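You operate a simulated robot arm through the tools that you are given. There is no shell and no other tool.

Carry out the task below with a simulated robot arm. There is one attempt and no reset: what you move stays moved.

JOB
Crimp the cuff of the white hose with the die printed on it.
Fine: set the dial first, slide the cuff to the stop, one stroke with hands clear of the die, then lay the hose in the stock tray.

It is judged by the outcome, as a careful person would: the job done as asked, and still so three seconds after it is handed in. It fails if anything else is knocked over, pushed out of place, dropped, spilled or broken.

ROBOT AND FRAMES
A 5-joint arm with a two-finger parallel gripper, fixed in place. Base frame: the origin is on the floor under the middle of its stand, x ahead of it, y to its left, z up. Lengths are in mm, angles in degrees, forces in N, time in s.
It reaches about 1134 mm from its shoulder. Its first joint turns from -149.0 to 149.0 degrees. Payload 1.57 kg.
The tool frame sits at the grasp point between the pads (the TCP): z along the fingers, y along the line on which they close. The tips reach 30 mm beyond it. Largest opening 110 mm; finger width 24, thickness 12; the body of the gripper, 48 by 112 mm, starts 78 mm behind the TCP.
Orientation is that of the tool frame in the base frame, as a unit quaternion [x, y, z, w]. With the fingers straight down and closing along the base's y, the tool's x points along the base's -x, its y along +y and its z along -z.

CONTROLS
- The arm moves only by the tool nudge_tool. Its argument "targets" is a list of rows, each an object (a shift or turn left out is 0, a gripper value left out holds the last) with "translation": the shift along the tool's x, y, z in mm, a list of three; "rotation": the turn, a rotation vector about the tool's x, y, z in degrees, a list of three; "hand": the gripper command, from -1 (shut) to 1 (fully open), values between in proportion. In form: [{"translation": [tx, ty, tz], "rotation": [rx, ry, rz], "hand": hand}, ...]. A call has 1 to 20 rows; each row is the pose to reach, as a shift and turn from the pose commanded when the call began, along the tool's axes at that moment. Rows are played at 5 a second. More than 50 mm and 8.6 degrees between two rows, or a gripper value outside its range, and nothing of the call is played. A pose out of reach is approached as far as the arm can. The call stops where the force on the tool passes 90 N (or 10 N more than at its start, if that is more) or the arm is blocked; 0.2 s more then pass. Each finger travels about 153 mm/s and halts on what it meets, pressing with about 31 N; the grip force reading is that of the motor and also rises with nothing between the fingers. The clock runs only during rows and for 0.2 s after the last one: add rows that repeat a pose to give the fingers time. It gives the time, the measured TCP pose, the force on the tool (base axes), the opening and the grip force at its end, in the units of the frame above (readings bear some noise), with the torque about the TCP (base axes, N m) and any sound that the robot's microphone picked up, and new pictures: "show" is both (left out), scene, wrist or none.
- Cameras (640 x 400 px; columns grow to the right, rows downward): "scene" is fixed at [207.3, -508.8, 1492.9]; the picture's right is [0.98, -0.19, 0.00], its down [-0.07, -0.37, -0.93] and it looks along [0.17, 0.91, -0.37] (base axes); focal length 329 px, centre (320, 200). "wrist" rides on the gripper at [70, 16, -141] in the tool frame; the picture's right is [-0.23, 0.97, 0.00], its down [-0.86, -0.20, -0.48] and it looks along [-0.47, -0.11, 0.88] (tool axes); focal length 222 px, centre (320, 200). There is no depth. A picture from a camera that has moved, and an enlarged one, comes with that camera's place and axes in the base frame and with its lens. The place of the scene camera against the robot may be out by one fixed shift of up to 25 mm in any direction.
- raise_lower(by): slides the trunk up (or, below 0, down) by that many mm; the arm rides with it, the base frame stays. It gives what a move gives, with no picture.
- enlarge(camera, box): a new picture of the part [left, top, right, bottom] of that camera's present view, enlarged. No time passes.
- close_job(): hands the job in; it is judged then, once.

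Places have to be worked out from the pictures, the camera data and where the tool is seen. Open the gripper and draw the arm clear of the work before you hand the job in, unless the task says otherwise.

The tools are called as name(argument=value, ...) on one line, values as JSON. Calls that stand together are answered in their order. nudge_tool: Moves the arm, as the interface text tells. Its arguments: {"type":"object","properties":{"targets":{"type":"array","items":{"type":"object","properties":{"translation":{"type":"array","items":{"type":"number"}},"rotation":{"type":"array","items":{"type":"number"}},"hand":{"type":"number"}}}},"show":{"type":"string","enum":["both","scene","wrist","none"]}},"required":["targets"]} The other tools are called the same way: raise_lower (by) moves the trunk up or down; enlarge (camera, box) takes an enlarged picture of a part of a camera's view; close_job () hands the job in.

At the start:

```text
time: 0.0
tool_pos: [406.5, 428.4, 1237.2]
ee_rot: [-0.001, 1.0, 0.0, 0.0]
contact_force: [0.9, 0.1, -0.5]
wrist_torque: [-0.01, 0.01, 0.02]
gripper_width: 110.3
grasp_force: 0.0
trunk travel left (down, up): [-970.0, 0.0]
```

scene: 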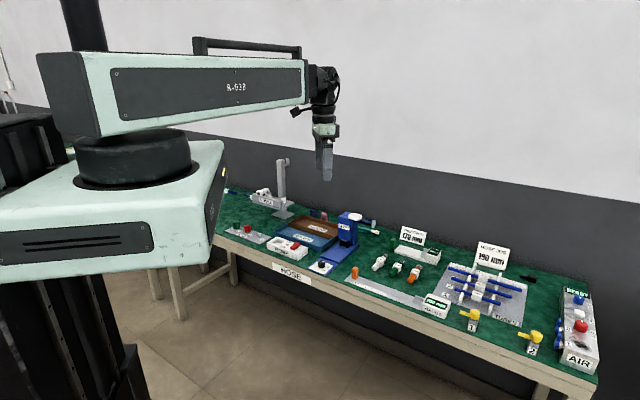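
wrist: 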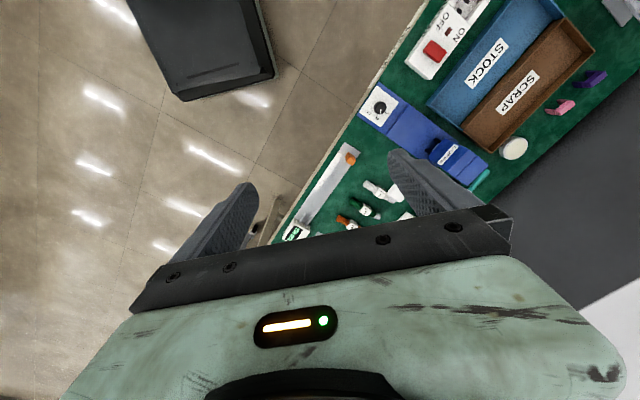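

I'll begin by looking closely at the bench from both cameras before moving anything.

enlarge(camera="scene", box=[210, 170, 410, 295])

enlarge(camera="scene", box=[340, 215, 540, 340])

enlarge(camera="wrist", box=[260, 0, 640, 238])

enlarge(camera="scene", box=[440, 220, 640, 400])

```text
3.20 times, centred on (310, 232) of scene
camera zoom: at [207.3, -508.8, 1492.9], right [0.98, -0.19, 0.0], down [-0.07, -0.37, -0.93], along [0.17, 0.91, -0.37], focal length 1053 px, centre (352, 96)
```

zoom: 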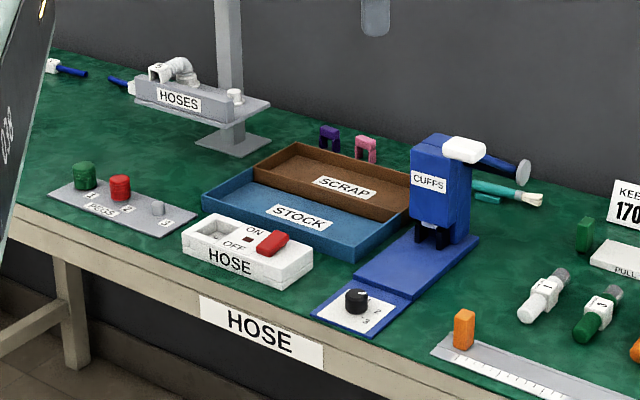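

```text
3.20 times, centred on (440, 278) of scene
camera zoom: at [207.3, -508.8, 1492.9], right [0.98, -0.19, 0.0], down [-0.07, -0.37, -0.93], along [0.17, 0.91, -0.37], focal length 1053 px, centre (-64, -48)
```

zoom: 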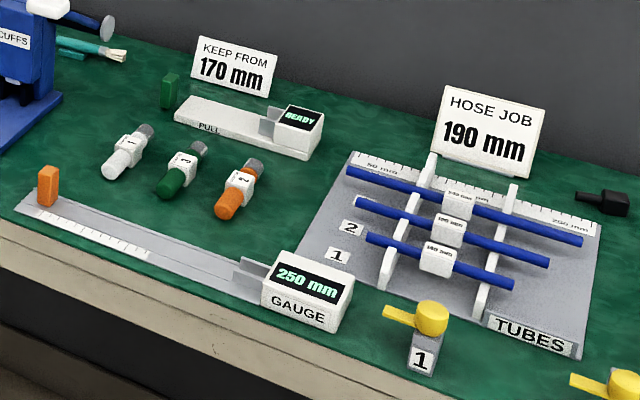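

```text
1.68 times, centred on (450, 119) of wrist
camera zoom: at [337.3, 442.5, 1377.4], right [0.23, 0.97, 0.0], down [0.86, -0.2, 0.48], along [0.47, -0.11, -0.88], focal length 373 px, centre (102, 336)
```

zoom: 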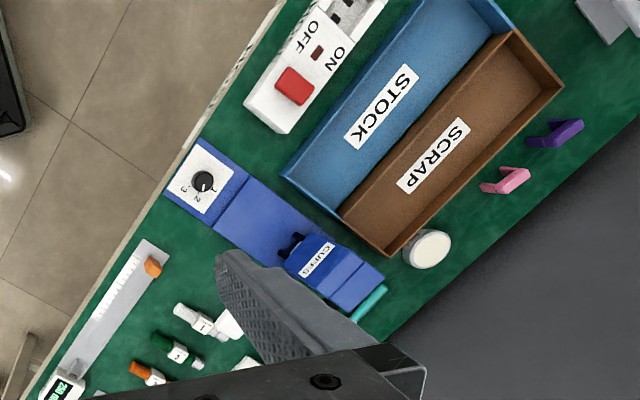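

```text
2.22 times, centred on (540, 310) of scene
camera zoom: at [207.3, -508.8, 1492.9], right [0.98, -0.19, 0.0], down [-0.07, -0.37, -0.93], along [0.17, 0.91, -0.37], focal length 731 px, centre (-169, -44)
```

zoom: 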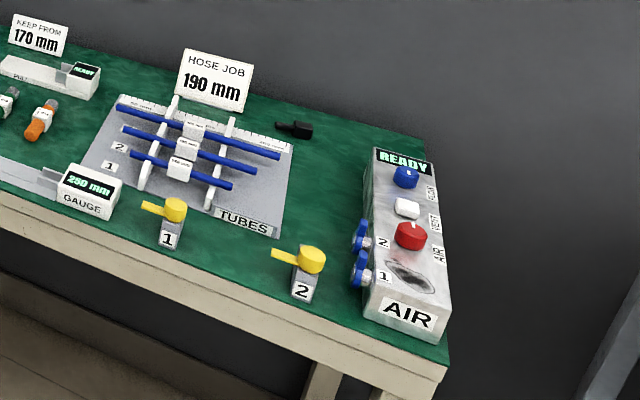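

The CUFFS press has a dial with positions 1–3, and there are three hose pieces beside it. I need to read the number on the white hose's cuff, so I zoom further.

enlarge(camera="scene", box=[365, 245, 425, 285])

enlarge(camera="scene", box=[305, 205, 385, 280])

enlarge(camera="wrist", box=[340, 170, 420, 225])

enlarge(camera="wrist", box=[350, 80, 510, 190])

```text
10.00 times, centred on (395, 265) of scene
camera zoom: at [207.3, -508.8, 1492.9], right [0.98, -0.19, 0.0], down [-0.07, -0.37, -0.93], along [0.17, 0.91, -0.37], focal length 3290 px, centre (-430, -450)
```

zoom: 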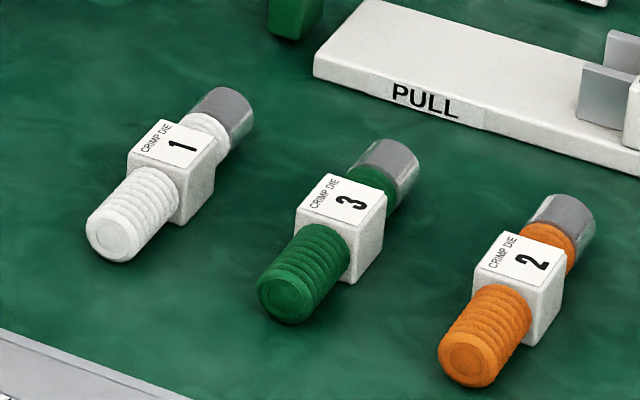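

```text
5.33 times, centred on (345, 242) of scene
camera zoom: at [207.3, -508.8, 1492.9], right [0.98, -0.19, 0.0], down [-0.07, -0.37, -0.93], along [0.17, 0.91, -0.37], focal length 1755 px, centre (187, -27)
```

zoom: 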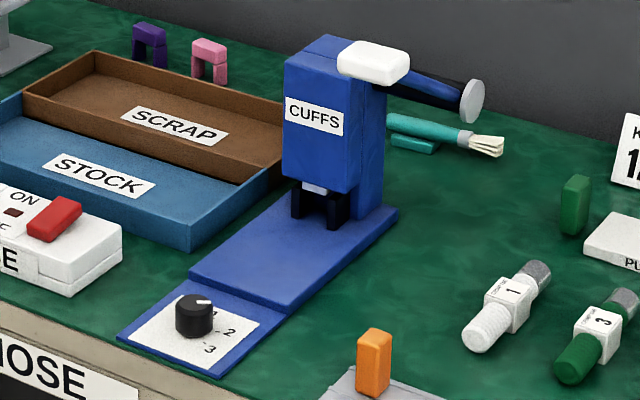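

```text
7.27 times, centred on (380, 198) of wrist
camera zoom: at [337.3, 442.5, 1377.4], right [0.23, 0.97, 0.0], down [0.86, -0.2, 0.48], along [0.47, -0.11, -0.88], focal length 1615 px, centre (-116, 218)
```

zoom: 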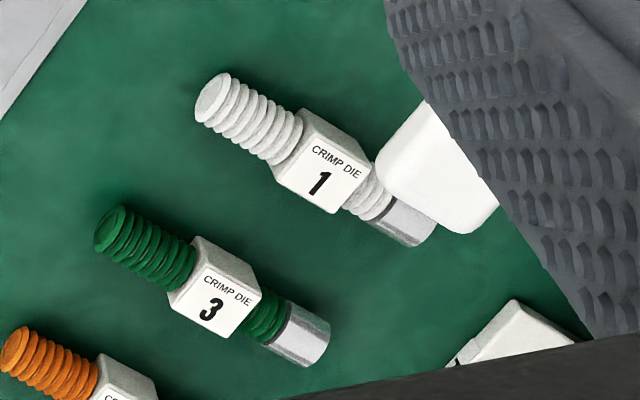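

```text
3.64 times, centred on (430, 135) of wrist
camera zoom: at [337.3, 442.5, 1377.4], right [0.23, 0.97, 0.0], down [0.86, -0.2, 0.48], along [0.47, -0.11, -0.88], focal length 808 px, centre (-80, 436)
```

zoom: 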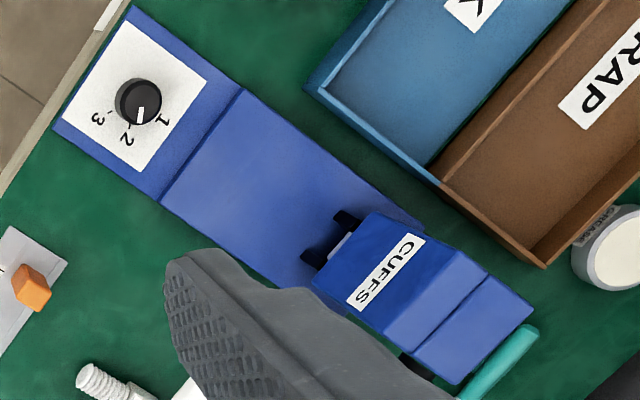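

The white hose is printed "CRIMP DIE 1". The bench edge runs diagonally to the base, so I turn the wrist about 44° to look squarely at the press and see the dial, jaws and lever properly.

nudge_tool(targets=[{"rotation": [0, 0, -7.5]}, {"rotation": [0, 0, -15]}, {"rotation": [0, 0, -22.5]}, {"rotation": [0, 0, -30]}, {"rotation": [0, 0, -37.5]}, {"rotation": [0, 0, -44]}, {"rotation": [0, 0, -44]}])

```text
time: 1.6
tool_pos: [406.3, 428.1, 1235.9]
ee_rot: [-0.376, 0.927, 0.0, 0.0]
contact_force: [-0.4, 0.7, -0.1]
wrist_torque: [0.01, 0.01, -0.03]
gripper_width: 110.2
grasp_force: 0.1
trunk travel left (down, up): [-970.0, 0.0]
camera wrist: at [345.5, 389.3, 1377.4], right [-0.51, 0.86, 0.0], down [0.75, 0.45, 0.48], along [0.41, 0.25, -0.88], focal length 222 px, centre (320, 200)
```

scene: 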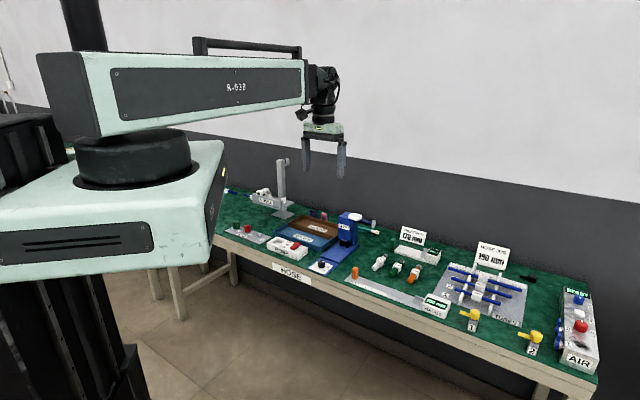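
wrist: 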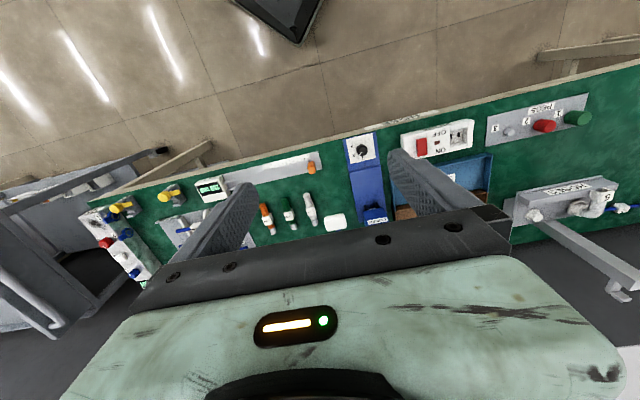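

The wrist picture's lower half is hidden by the gripper and the press is at its edge, so I move the tool about 160 mm outward at this safe height so the press comes into the clear upper half.

nudge_tool(targets=[{"translation": [-40, 10, 0]}, {"translation": [-80, 20, 0]}, {"translation": [-120, 30, 0]}, {"translation": [-160, 40, 0]}, {"translation": [-200, 50, 0]}, {"translation": [-200, 50, 0]}], show="wrist")

```text
time: 3.0
tool_pos: [516.4, 602.7, 1236.4]
ee_rot: [-0.375, 0.927, 0.0, 0.0]
contact_force: [0.0, -0.5, 0.6]
wrist_torque: [-0.01, 0.02, 0.03]
gripper_width: 109.9
grasp_force: 0.1
trunk travel left (down, up): [-970.0, 0.0]
camera wrist: at [454.6, 564.7, 1377.5], right [-0.51, 0.86, 0.0], down [0.75, 0.45, 0.48], along [0.41, 0.25, -0.88], focal length 222 px, centre (320, 200)
```

wrist: 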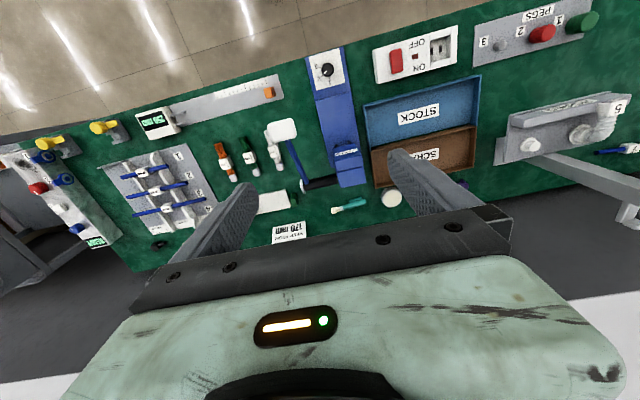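

enlarge(camera="wrist", box=[250, 40, 410, 220])

enlarge(camera="wrist", box=[300, 40, 350, 90])

enlarge(camera="wrist", box=[205, 115, 300, 190])

enlarge(camera="wrist", box=[310, 130, 370, 190])

```text
2.22 times, centred on (330, 130) of wrist
camera zoom: at [454.6, 564.7, 1377.5], right [-0.51, 0.86, 0.0], down [0.75, 0.45, 0.48], along [0.41, 0.25, -0.88], focal length 494 px, centre (298, 356)
```

zoom: 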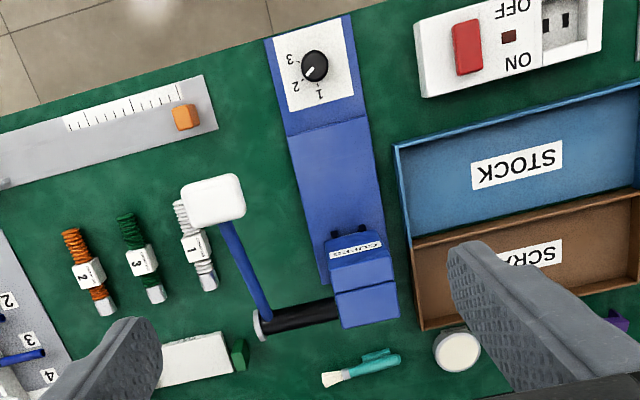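

```text
8.00 times, centred on (325, 65) of wrist
camera zoom: at [454.6, 564.7, 1377.5], right [-0.51, 0.86, 0.0], down [0.75, 0.45, 0.48], along [0.41, 0.25, -0.88], focal length 1777 px, centre (280, 1280)
```

zoom: 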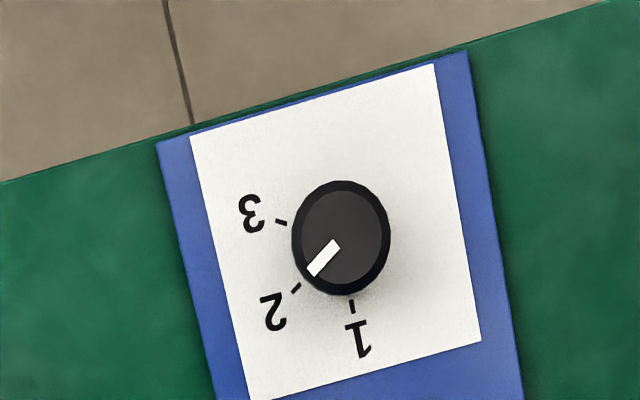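

```text
5.33 times, centred on (252, 152) of wrist
camera zoom: at [454.6, 564.7, 1377.5], right [-0.51, 0.86, 0.0], down [0.75, 0.45, 0.48], along [0.41, 0.25, -0.88], focal length 1185 px, centre (680, 453)
```

zoom: 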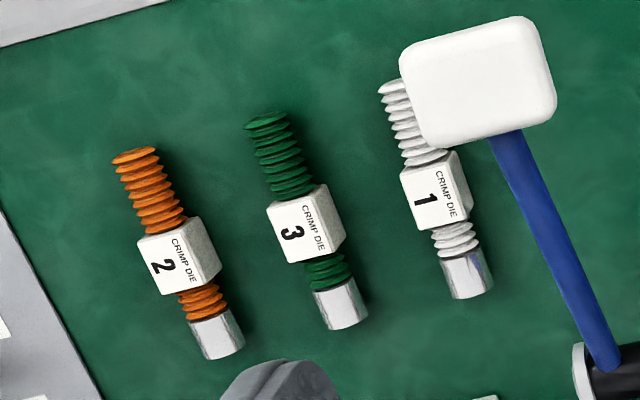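

```text
6.67 times, centred on (340, 160) of wrist
camera zoom: at [454.6, 564.7, 1377.5], right [-0.51, 0.86, 0.0], down [0.75, 0.45, 0.48], along [0.41, 0.25, -0.88], focal length 1481 px, centre (187, 467)
```

zoom: 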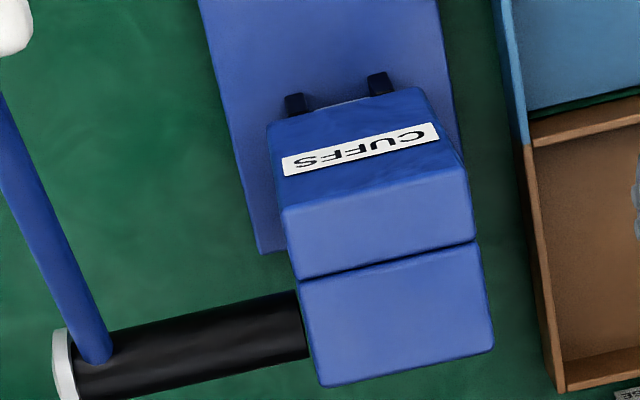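

The dial currently points at 2; the white hose needs 1 (60° counter-clockwise seen from above). The lever pivots at the press's right rear with its white handle raised in front. I move down in front of the press for a closer look at the jaws.

nudge_tool(targets=[{"translation": [0, 20, 40]}, {"translation": [0, 40, 80]}, {"translation": [0, 40, 120]}, {"translation": [0, 40, 160]}, {"translation": [0, 40, 200]}, {"translation": [0, 40, 235]}, {"translation": [0, 40, 235]}])

```text
time: 4.6
tool_pos: [488.1, 630.7, 1237.6]
ee_rot: [-0.375, 0.927, 0.0, -0.001]
contact_force: [0.1, 0.0, 0.3]
wrist_torque: [0.01, 0.0, 0.0]
gripper_width: 110.1
grasp_force: 0.2
out of reach, approached as far as the arm can: row 1, 2, 3, 4, 5, 6, 7
trunk travel left (down, up): [-970.0, 0.0]
camera wrist: at [426.6, 593.7, 1377.4], right [-0.51, 0.86, 0.0], down [0.75, 0.45, 0.48], along [0.41, 0.25, -0.88], focal length 222 px, centre (320, 200)
```

scene: 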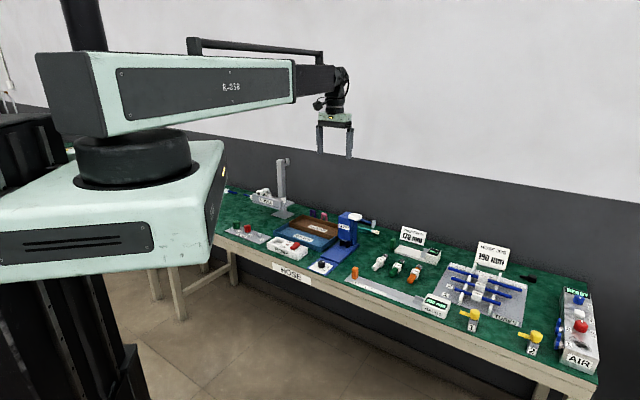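
wrist: 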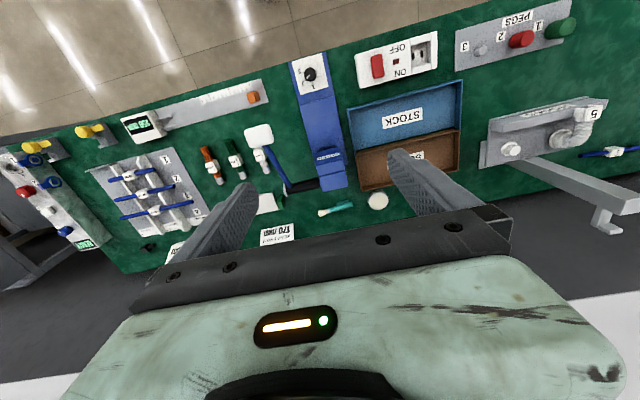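

The trunk provides the vertical motion (the arm itself telescopes horizontally). I lower the trunk by 230 mm, keeping the fingertips above everything in front of the press head.

raise_lower(by=-230)

nudge_tool(targets=[{"translation": [0, 0, 0]}])

```text
time: 7.0
tool_pos: [487.1, 631.9, 1006.8]
ee_rot: [-0.374, 0.927, -0.001, 0.0]
contact_force: [-1.5, -0.4, -0.4]
wrist_torque: [0.0, 0.0, -0.01]
gripper_width: 110.0
grasp_force: 0.0
trunk travel left (down, up): [-740.0, 230.0]
```

```text
time: 7.4
tool_pos: [487.2, 632.2, 1006.8]
ee_rot: [-0.375, 0.927, 0.001, 0.0]
contact_force: [-1.1, -0.5, 0.3]
wrist_torque: [-0.01, 0.04, -0.03]
gripper_width: 109.9
grasp_force: 0.1
trunk travel left (down, up): [-740.0, 230.0]
camera wrist: at [426.6, 593.6, 1147.4], right [-0.51, 0.86, 0.0], down [0.75, 0.45, 0.48], along [0.41, 0.25, -0.88], focal length 222 px, centre (320, 200)
```

scene: 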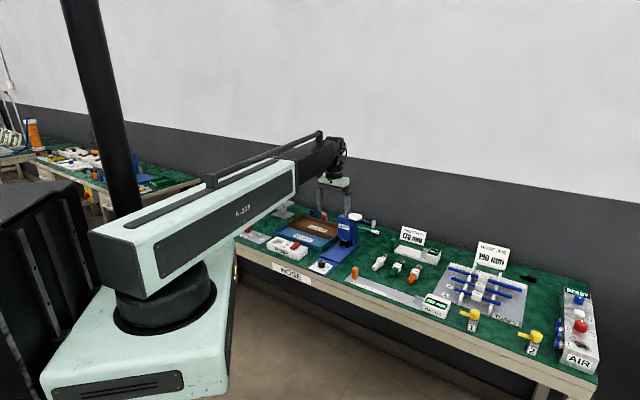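
wrist: 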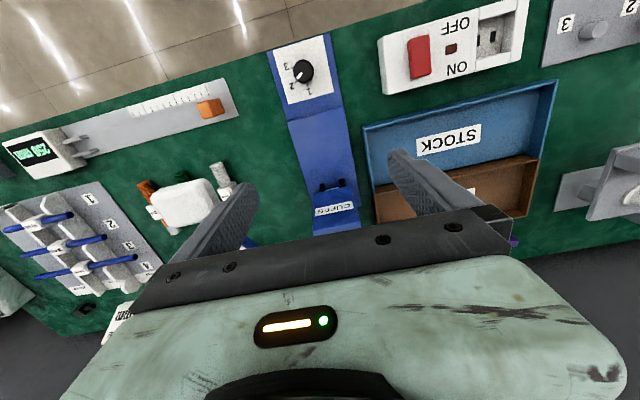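

The trunk and base clear the bench. I zoom into the wrist picture at the jaws, dial, and hose.

enlarge(camera="wrist", box=[290, 150, 380, 240])

enlarge(camera="wrist", box=[270, 35, 350, 115])

enlarge(camera="wrist", box=[130, 150, 260, 240])

enlarge(camera="wrist", box=[350, 70, 570, 230])

```text
4.44 times, centred on (335, 195) of wrist
camera zoom: at [426.6, 593.6, 1147.4], right [-0.51, 0.86, 0.0], down [0.75, 0.45, 0.48], along [0.41, 0.25, -0.88], focal length 987 px, centre (253, 222)
```

zoom: 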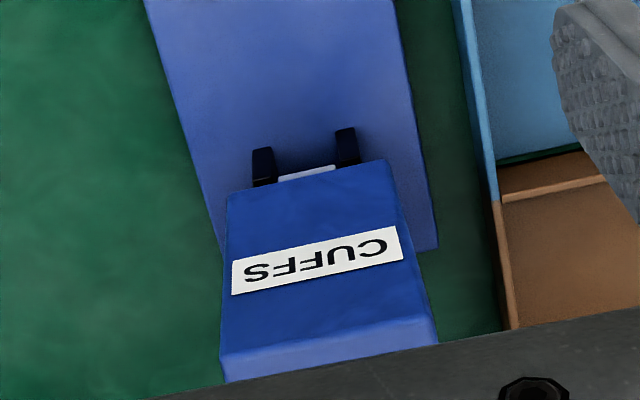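

```text
5.00 times, centred on (310, 75) of wrist
camera zoom: at [426.6, 593.6, 1147.4], right [-0.51, 0.86, 0.0], down [0.75, 0.45, 0.48], along [0.41, 0.25, -0.88], focal length 1111 px, centre (370, 825)
```

zoom: 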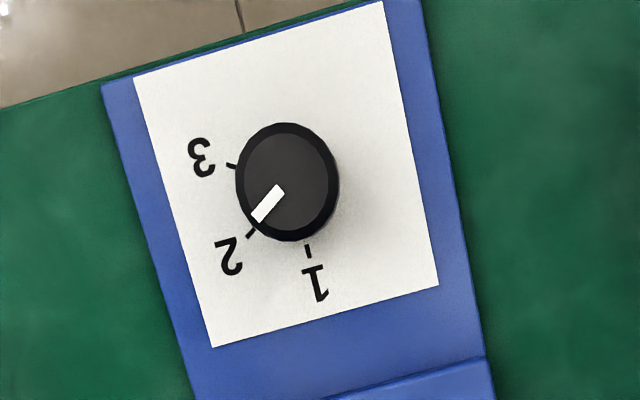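

```text
4.44 times, centred on (195, 195) of wrist
camera zoom: at [426.6, 593.6, 1147.4], right [-0.51, 0.86, 0.0], down [0.75, 0.45, 0.48], along [0.41, 0.25, -0.88], focal length 987 px, centre (876, 222)
```

zoom: 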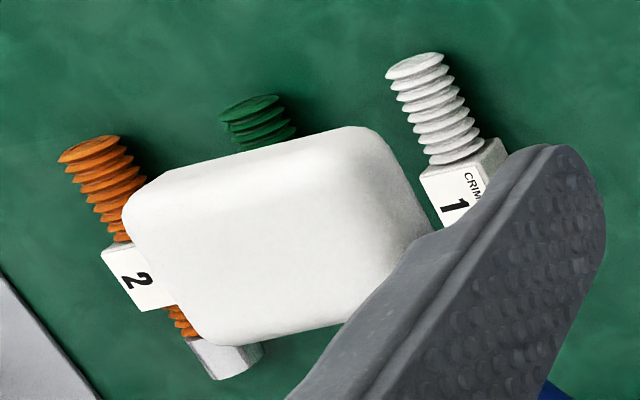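

```text
2.50 times, centred on (460, 150) of wrist
camera zoom: at [426.6, 593.6, 1147.4], right [-0.51, 0.86, 0.0], down [0.75, 0.45, 0.48], along [0.41, 0.25, -0.88], focal length 555 px, centre (-30, 325)
```

zoom: 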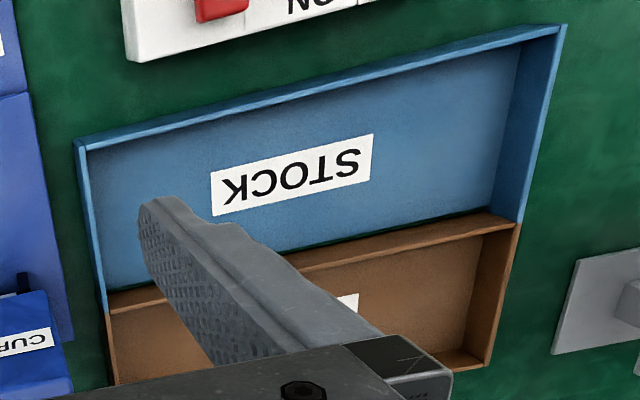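

Everything is consistent with the press axis at about 45° (base frame) and the knob at about (431, 571). I move over the knob, turn the wrist to a 15° heading (so a +60° turn ends at 75°), and part-close the fingers.

nudge_tool(targets=[{"translation": [20.6, -1.2, 0], "rotation": [0, 0, 7.25], "hand": 0.1}, {"translation": [41.3, -2.3, 0], "rotation": [0, 0, 14.5], "hand": 0.1}, {"translation": [62, -3.5, 0], "rotation": [0, 0, 21.75], "hand": 0.1}, {"translation": [82.6, -4.6, 0], "rotation": [0, 0, 29], "hand": 0.1}, {"translation": [82.6, -4.6, 0], "rotation": [0, 0, 29], "hand": 0.1}], show="none")

raise_lower(by=-110)

nudge_tool(targets=[{"translation": [0, 0, 0]}], show="both")

```text
time: 8.6
tool_pos: [431.4, 570.3, 1007.2]
ee_rot: [-0.129, 0.992, 0.0, -0.001]
contact_force: [-1.1, -0.5, -0.4]
wrist_torque: [0.0, 0.01, -0.02]
gripper_width: 60.6
grasp_force: 0.1
trunk travel left (down, up): [-740.0, 230.0]
```

```text
time: 10.0
tool_pos: [431.2, 570.2, 897.6]
ee_rot: [-0.13, 0.992, 0.0, 0.0]
contact_force: [0.3, 0.7, -0.4]
wrist_torque: [-0.01, -0.01, 0.0]
gripper_width: 60.7
grasp_force: 0.1
trunk travel left (down, up): [-630.0, 340.0]
```

```text
time: 10.4
tool_pos: [432.0, 570.9, 896.1]
ee_rot: [-0.131, 0.991, -0.001, 0.0]
contact_force: [-0.4, 0.3, 0.7]
wrist_torque: [0.02, 0.0, -0.04]
gripper_width: 60.6
grasp_force: 0.0
trunk travel left (down, up): [-630.0, 340.0]
camera wrist: at [360.3, 566.9, 1037.4], right [-0.03, 1.0, 0.0], down [0.88, 0.03, 0.48], along [0.48, 0.02, -0.88], focal length 222 px, centre (320, 200)
```

scene: 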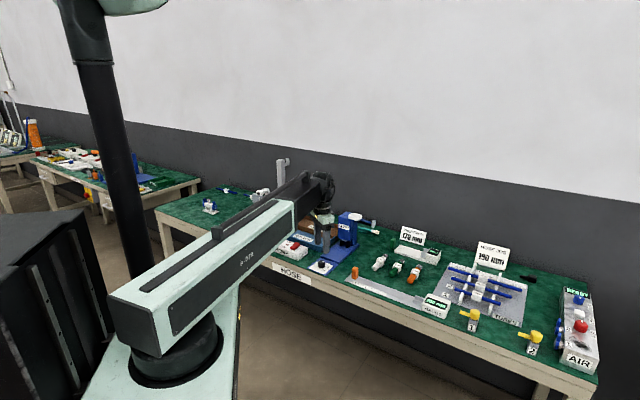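
wrist: 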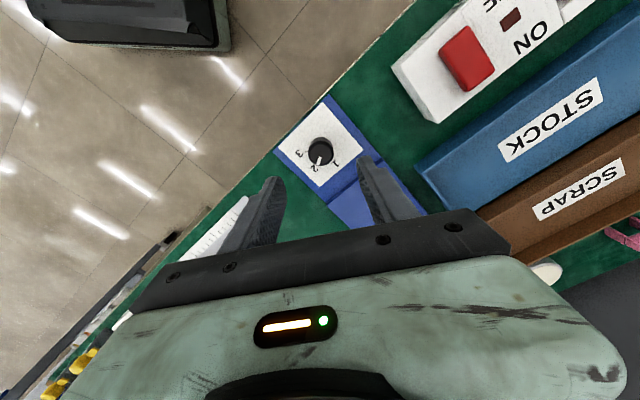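

enlarge(camera="wrist", box=[270, 110, 370, 210])

```text
4.00 times, centred on (320, 160) of wrist
camera zoom: at [360.3, 566.9, 1037.4], right [-0.03, 1.0, 0.0], down [0.88, 0.03, 0.48], along [0.48, 0.02, -0.88], focal length 888 px, centre (320, 360)
```

zoom: 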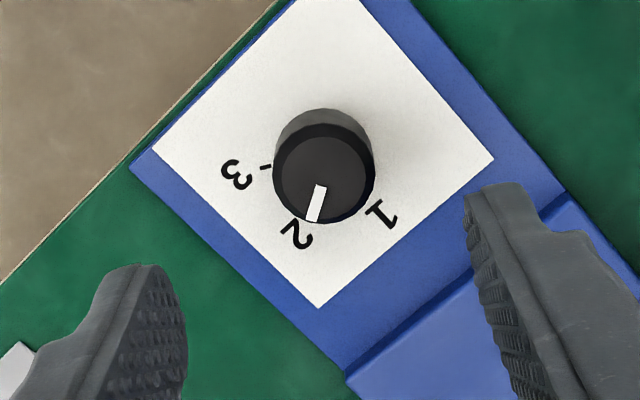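

Triangulating three views puts the knob top at about (431.5, 570.5, 805) and the panel at about 781. The TCP is right above it, so I lower 75 mm and check.

raise_lower(by=-75)

nudge_tool(targets=[{"translation": [0, 0, 0]}], show="wrist")

enlarge(camera="wrist", box=[250, 110, 390, 230])

enlarge(camera="scene", box=[280, 180, 380, 280])

```text
time: 11.6
tool_pos: [431.2, 570.9, 821.3]
ee_rot: [-0.131, 0.991, 0.0, 0.0]
contact_force: [-0.6, 0.8, 0.1]
wrist_torque: [-0.01, 0.03, 0.03]
gripper_width: 60.6
grasp_force: 0.2
trunk travel left (down, up): [-555.0, 415.0]
```

```text
time: 12.0
tool_pos: [430.5, 570.9, 822.9]
ee_rot: [-0.131, 0.991, 0.001, 0.0]
contact_force: [0.0, 0.2, 0.4]
wrist_torque: [0.0, 0.02, 0.0]
gripper_width: 60.3
grasp_force: 0.0
trunk travel left (down, up): [-555.0, 415.0]
camera wrist: at [360.4, 566.9, 962.4], right [-0.03, 1.0, 0.0], down [0.88, 0.03, 0.48], along [0.48, 0.02, -0.88], focal length 222 px, centre (320, 200)
```

wrist: 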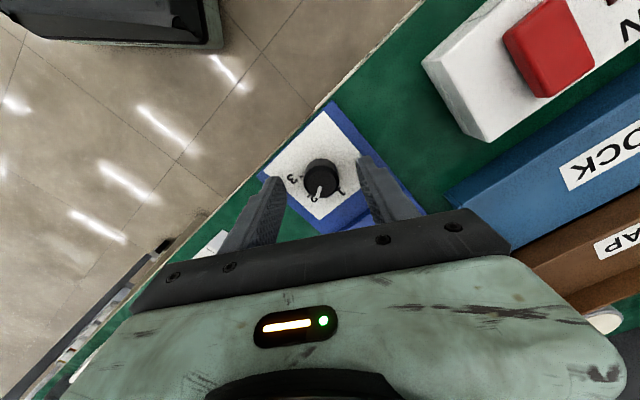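

```text
3.33 times, centred on (320, 170) of wrist
camera zoom: at [360.4, 566.9, 962.4], right [-0.03, 1.0, 0.0], down [0.88, 0.03, 0.48], along [0.48, 0.02, -0.88], focal length 740 px, centre (320, 300)
```

zoom: 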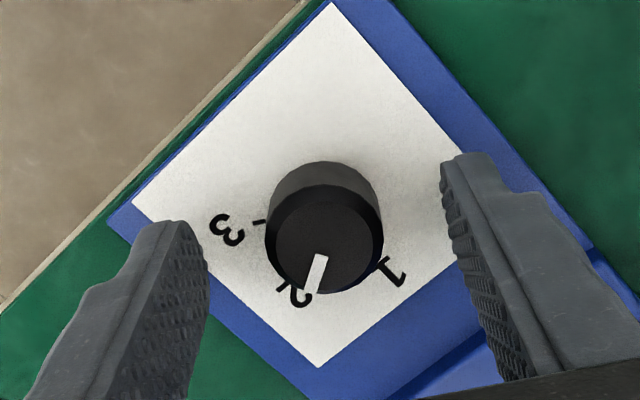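

```text
4.00 times, centred on (330, 230) of scene
camera zoom: at [207.3, -508.8, 1492.9], right [0.98, -0.19, 0.0], down [-0.07, -0.37, -0.93], along [0.17, 0.91, -0.37], focal length 1316 px, centre (280, 80)
```

zoom: 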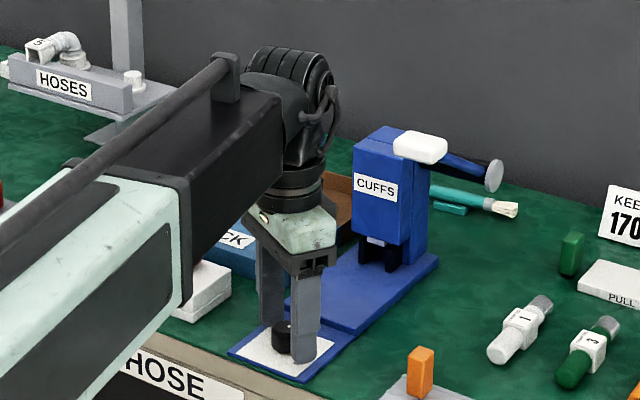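

The fingers straddle the knob well. Before continuing, I note the boom sits only about 170 mm above the TCP, which matters later near the lever handle. Now I lower the last 8 mm and close on the knob.

raise_lower(by=-8)

nudge_tool(targets=[{"hand": -0.2}, {"hand": -0.35}, {"hand": -0.5}, {"hand": -0.7}, {"hand": -0.7}, {"hand": -0.7}], show="both")

enlarge(camera="wrist", box=[250, 110, 390, 230])

```text
time: 12.5
tool_pos: [431.6, 570.7, 813.1]
ee_rot: [-0.13, 0.991, 0.0, 0.0]
contact_force: [-0.5, -1.1, 1.0]
wrist_torque: [0.01, 0.0, 0.0]
gripper_width: 60.7
grasp_force: 0.1
trunk travel left (down, up): [-547.0, 423.0]
```

```text
time: 13.9
tool_pos: [430.0, 570.5, 813.4]
ee_rot: [-0.131, 0.991, 0.001, 0.0]
contact_force: [-0.6, 14.7, 8.2]
wrist_torque: [0.39, 0.28, 0.0]
gripper_width: 27.4
grasp_force: 37.9
trunk travel left (down, up): [-547.0, 423.0]
camera wrist: at [359.9, 567.8, 954.3], right [-0.03, 1.0, 0.0], down [0.88, 0.03, 0.48], along [0.48, 0.02, -0.88], focal length 222 px, centre (320, 200)
```

scene: 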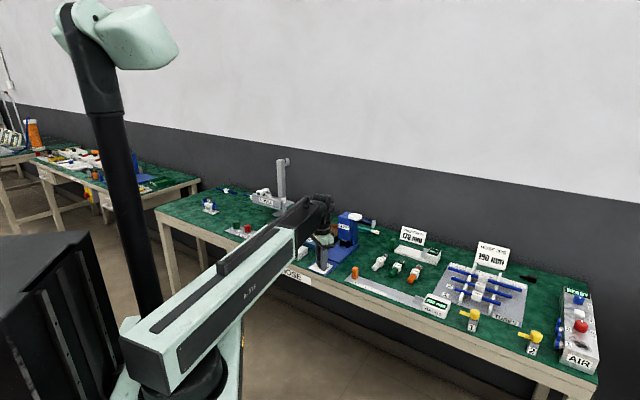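
wrist: 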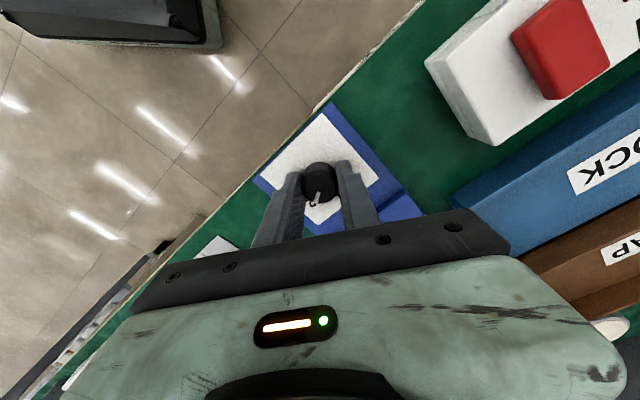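

```text
3.33 times, centred on (320, 170) of wrist
camera zoom: at [359.9, 567.8, 954.3], right [-0.03, 1.0, 0.0], down [0.88, 0.03, 0.48], along [0.48, 0.02, -0.88], focal length 740 px, centre (320, 300)
```

zoom: 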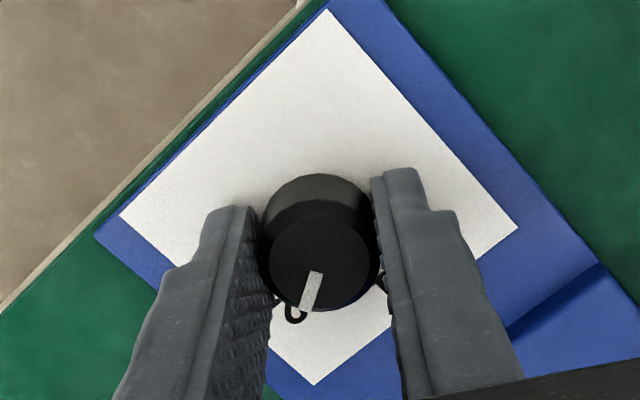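

The fingers hold the knob at 27.4 mm. I turn it 60° counter-clockwise (seen from above), toward "1".

nudge_tool(targets=[{"rotation": [0, 0, -5]}, {"rotation": [0, 0, -10]}, {"rotation": [0, 0, -15]}, {"rotation": [0, 0, -20]}, {"rotation": [0, 0, -25]}, {"rotation": [0, 0, -30]}, {"rotation": [0, 0, -35]}, {"rotation": [0, 0, -40]}, {"rotation": [0, 0, -45]}, {"rotation": [0, 0, -50]}, {"rotation": [0, 0, -55]}, {"rotation": [0, 0, -60]}, {"rotation": [0, 0, -60]}], show="wrist")

enlarge(camera="wrist", box=[250, 110, 390, 230])

```text
time: 16.7
tool_pos: [429.7, 571.1, 814.1]
ee_rot: [-0.609, 0.793, 0.0, -0.001]
contact_force: [-9.3, 20.7, 6.6]
wrist_torque: [0.76, 0.12, -0.36]
gripper_width: 27.3
grasp_force: 37.7
trunk travel left (down, up): [-547.0, 423.0]
camera wrist: at [397.0, 507.1, 954.2], right [-0.88, 0.47, 0.0], down [0.41, 0.78, 0.48], along [0.22, 0.42, -0.88], focal length 222 px, centre (320, 200)
```

wrist: 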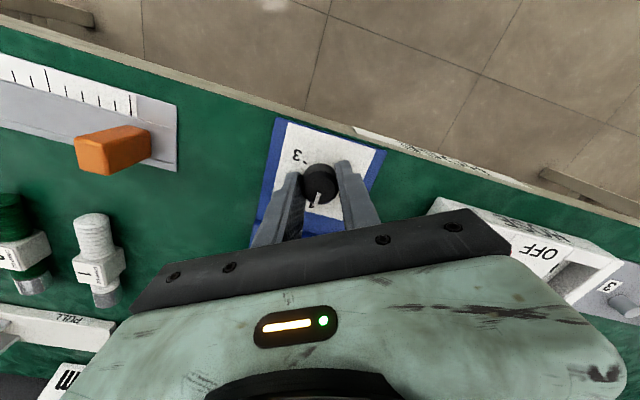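

```text
3.33 times, centred on (320, 170) of wrist
camera zoom: at [397.0, 507.1, 954.2], right [-0.88, 0.47, 0.0], down [0.41, 0.78, 0.48], along [0.22, 0.42, -0.88], focal length 740 px, centre (320, 300)
```

zoom: 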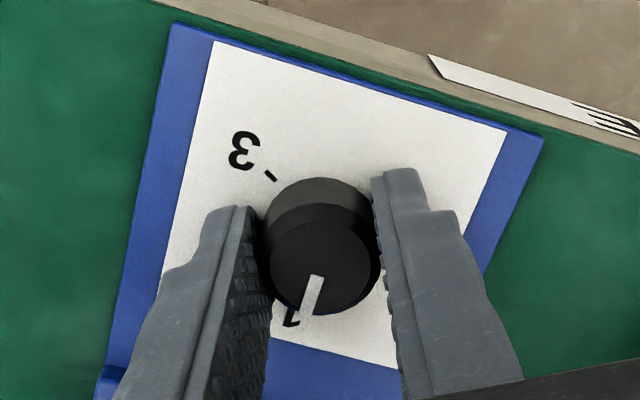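

The knob followed to "1". I release gently and check that it stays there.

nudge_tool(targets=[{"hand": -0.4}, {"hand": -0.2}, {"hand": 0.1}, {"hand": 0.1}], show="none")

raise_lower(by=85)

nudge_tool(targets=[{"translation": [0, 0, 0]}], show="both")

enlarge(camera="wrist", box=[270, 110, 370, 210])

enlarge(camera="scene", box=[280, 180, 380, 280])

```text
time: 17.7
tool_pos: [430.8, 571.3, 813.4]
ee_rot: [-0.609, 0.793, 0.0, 0.001]
contact_force: [0.0, 0.4, -0.4]
wrist_torque: [0.0, -0.01, 0.02]
gripper_width: 60.5
grasp_force: 0.0
trunk travel left (down, up): [-547.0, 423.0]
```

```text
time: 18.9
tool_pos: [431.5, 569.6, 899.3]
ee_rot: [-0.609, 0.793, 0.0, 0.0]
contact_force: [1.0, -0.1, 0.1]
wrist_torque: [-0.02, 0.04, -0.01]
gripper_width: 60.8
grasp_force: 0.0
trunk travel left (down, up): [-632.0, 338.0]
```

```text
time: 19.3
tool_pos: [431.7, 570.1, 898.9]
ee_rot: [-0.609, 0.793, 0.0, -0.001]
contact_force: [0.8, 0.0, -0.6]
wrist_torque: [0.0, 0.02, 0.01]
gripper_width: 60.5
grasp_force: 0.1
trunk travel left (down, up): [-632.0, 338.0]
camera wrist: at [398.3, 506.0, 1039.4], right [-0.88, 0.47, 0.0], down [0.41, 0.77, 0.48], along [0.23, 0.42, -0.88], focal length 222 px, centre (320, 200)
```

scene: 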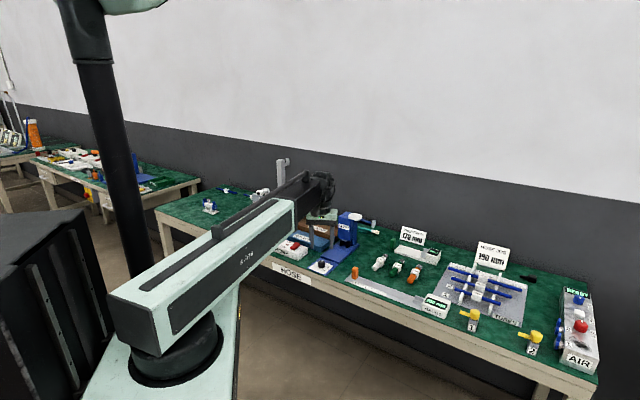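
wrist: 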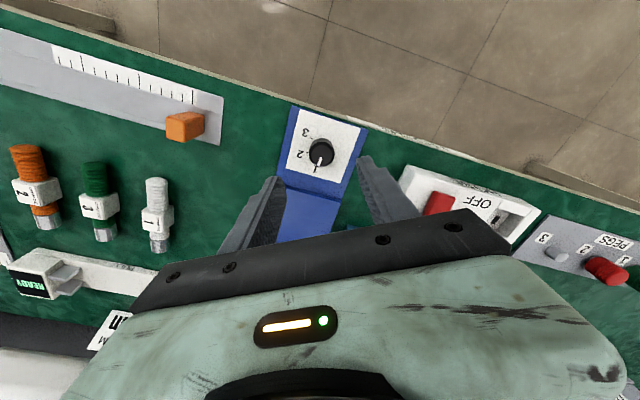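

```text
4.00 times, centred on (320, 160) of wrist
camera zoom: at [398.3, 506.0, 1039.4], right [-0.88, 0.47, 0.0], down [0.41, 0.77, 0.48], along [0.23, 0.42, -0.88], focal length 888 px, centre (320, 360)
```

zoom: 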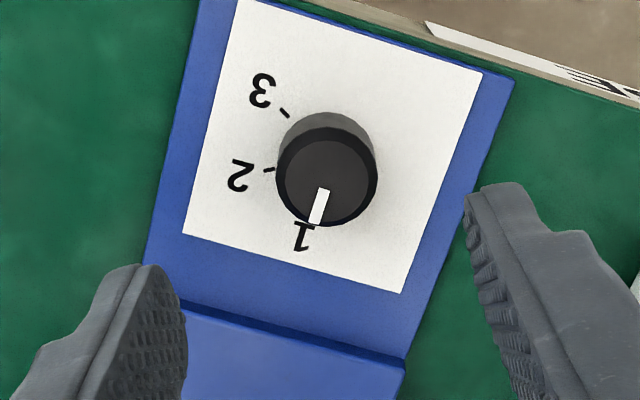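

```text
4.00 times, centred on (330, 230) of scene
camera zoom: at [207.3, -508.8, 1492.9], right [0.98, -0.19, 0.0], down [-0.07, -0.37, -0.93], along [0.17, 0.91, -0.37], focal length 1316 px, centre (280, 80)
```

zoom: 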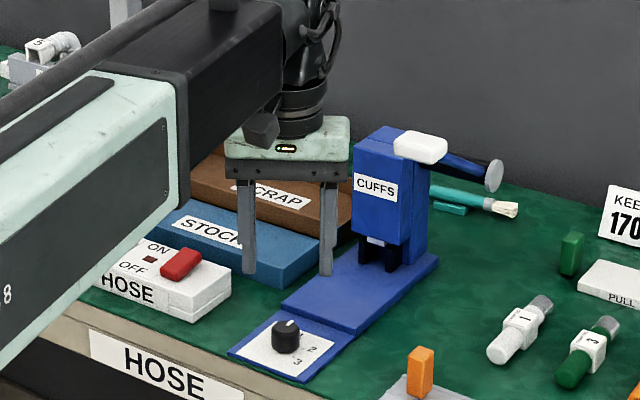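

The dial now reads 1. The white hose is well visible in this wrist view; I zoom to measure it and the lever.

enlarge(camera="wrist", box=[70, 150, 220, 270])

enlarge(camera="scene", box=[330, 200, 410, 280])

```text
3.33 times, centred on (145, 210) of wrist
camera zoom: at [398.3, 506.0, 1039.4], right [-0.88, 0.47, 0.0], down [0.41, 0.77, 0.48], along [0.23, 0.42, -0.88], focal length 740 px, centre (903, 167)
```

zoom: 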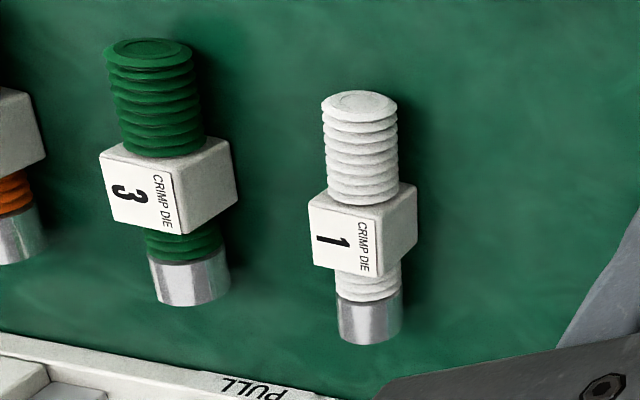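

```text
5.00 times, centred on (370, 240) of scene
camera zoom: at [207.3, -508.8, 1492.9], right [0.98, -0.19, 0.0], down [-0.07, -0.37, -0.93], along [0.17, 0.91, -0.37], focal length 1645 px, centre (70, 0)
```

zoom: 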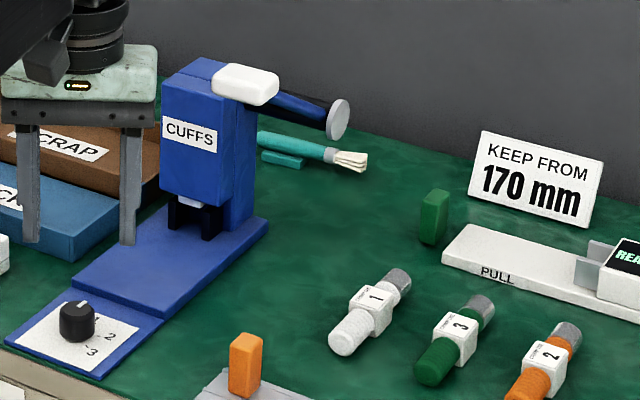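

The white hose block is at about (664, 547) with its top at z≈800, aligned with the 45° axis. I need to know how the boom and wrist would clear the lever handle (top z≈1000, right edge about 58 mm from the hose axis), so I look at the wrist structure closely.

enlarge(camera="scene", box=[290, 155, 370, 245])

enlarge(camera="scene", box=[200, 150, 360, 270])

```text
4.44 times, centred on (330, 200) of scene
camera zoom: at [207.3, -508.8, 1492.9], right [0.98, -0.19, 0.0], down [-0.07, -0.37, -0.93], along [0.17, 0.91, -0.37], focal length 1462 px, centre (276, 200)
```

zoom: 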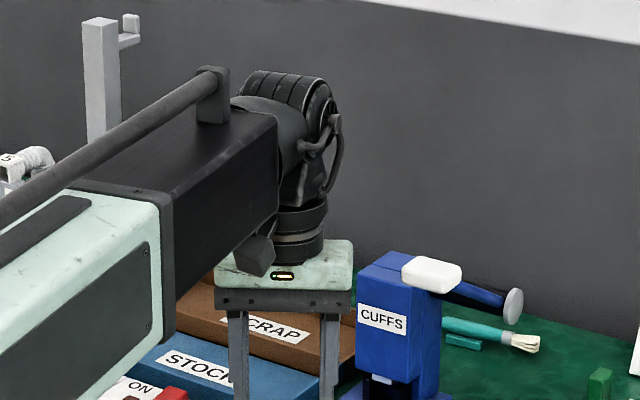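

```text
3.33 times, centred on (280, 210) of scene
camera zoom: at [207.3, -508.8, 1492.9], right [0.98, -0.19, 0.0], down [-0.07, -0.37, -0.93], along [0.17, 0.91, -0.37], focal length 1097 px, centre (453, 167)
```

zoom: 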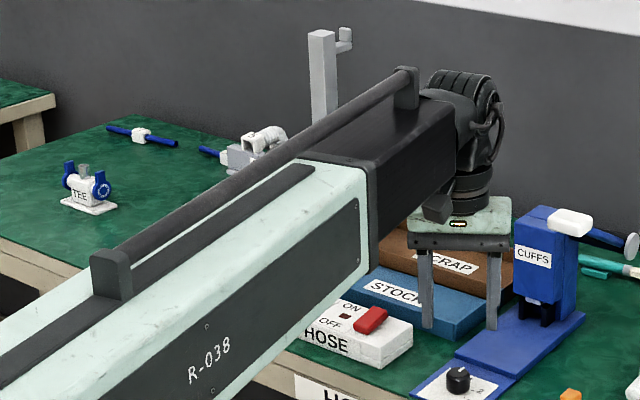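

The clearance beside the lever handle looks small but positive (~13 mm). I raise above the lever, then move over the white hose with the closing direction across it.

raise_lower(by=160)

nudge_tool(targets=[{"translation": [-6.2, -38.4, 0], "rotation": [0, 0, 5]}, {"translation": [-12.5, -76.9, 0], "rotation": [0, 0, 10]}, {"translation": [-18.8, -115.3, 0], "rotation": [0, 0, 15]}, {"translation": [-25, -153.8, 0], "rotation": [0, 0, 20]}, {"translation": [-31.2, -192.2, 0], "rotation": [0, 0, 25]}, {"translation": [-37.5, -230.7, 0], "rotation": [0, 0, 30]}, {"translation": [-37.5, -230.7, 0], "rotation": [0, 0, 30]}], show="both")

enlarge(camera="wrist", box=[220, 100, 420, 225])

enlarge(camera="scene", box=[300, 130, 460, 290])

```text
time: 21.2
tool_pos: [430.9, 568.5, 1058.3]
ee_rot: [-0.609, 0.793, 0.0, -0.001]
contact_force: [0.2, 0.9, -0.6]
wrist_torque: [0.03, 0.03, -0.01]
gripper_width: 60.5
grasp_force: 0.1
trunk travel left (down, up): [-792.0, 178.0]
```

```text
time: 22.8
tool_pos: [663.3, 548.1, 1057.8]
ee_rot: [-0.382, 0.924, 0.0, 0.0]
contact_force: [0.1, 0.1, 0.2]
wrist_torque: [-0.03, -0.02, -0.03]
gripper_width: 60.5
grasp_force: 0.1
trunk travel left (down, up): [-792.0, 178.0]
camera wrist: at [603.1, 508.6, 1199.3], right [-0.53, 0.85, 0.0], down [0.75, 0.46, 0.48], along [0.41, 0.25, -0.88], focal length 222 px, centre (320, 200)
```

scene: 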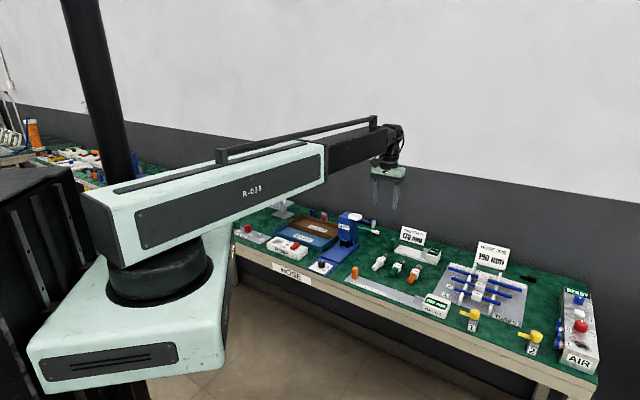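
wrist: 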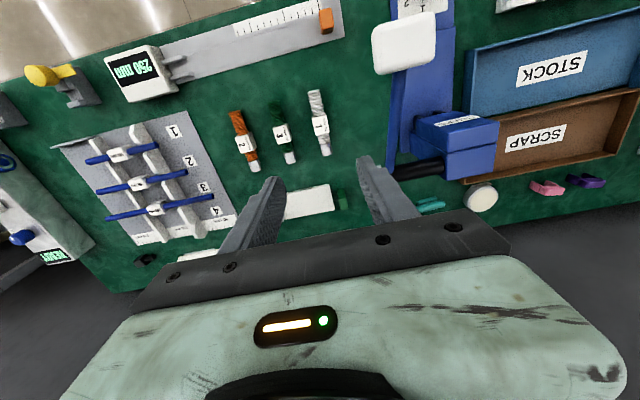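

```text
3.20 times, centred on (320, 162) of wrist
camera zoom: at [603.1, 508.6, 1199.3], right [-0.53, 0.85, 0.0], down [0.75, 0.46, 0.48], along [0.41, 0.25, -0.88], focal length 711 px, centre (320, 320)
```

zoom: 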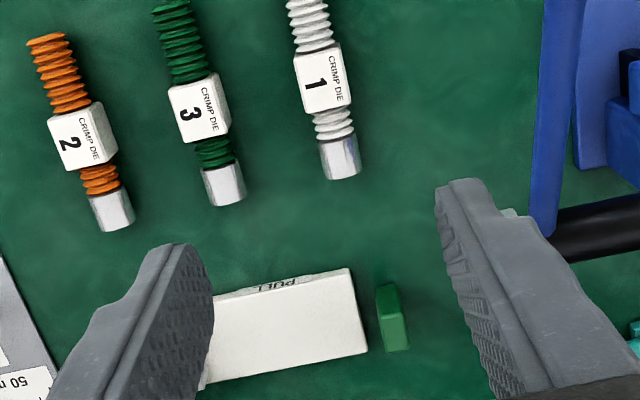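

```text
2.50 times, centred on (380, 210) of scene
camera zoom: at [207.3, -508.8, 1492.9], right [0.98, -0.19, 0.0], down [-0.07, -0.37, -0.93], along [0.17, 0.91, -0.37], focal length 822 px, centre (170, 175)
```

zoom: 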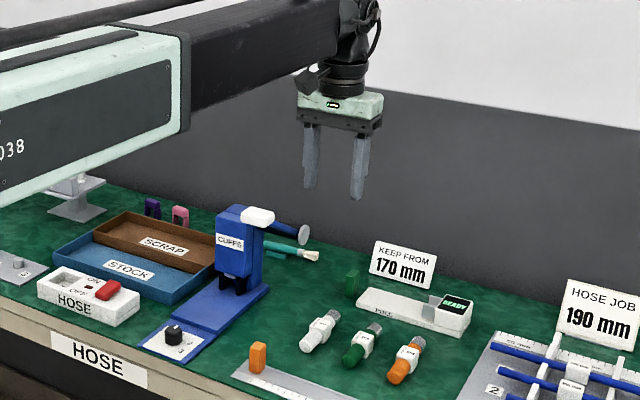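

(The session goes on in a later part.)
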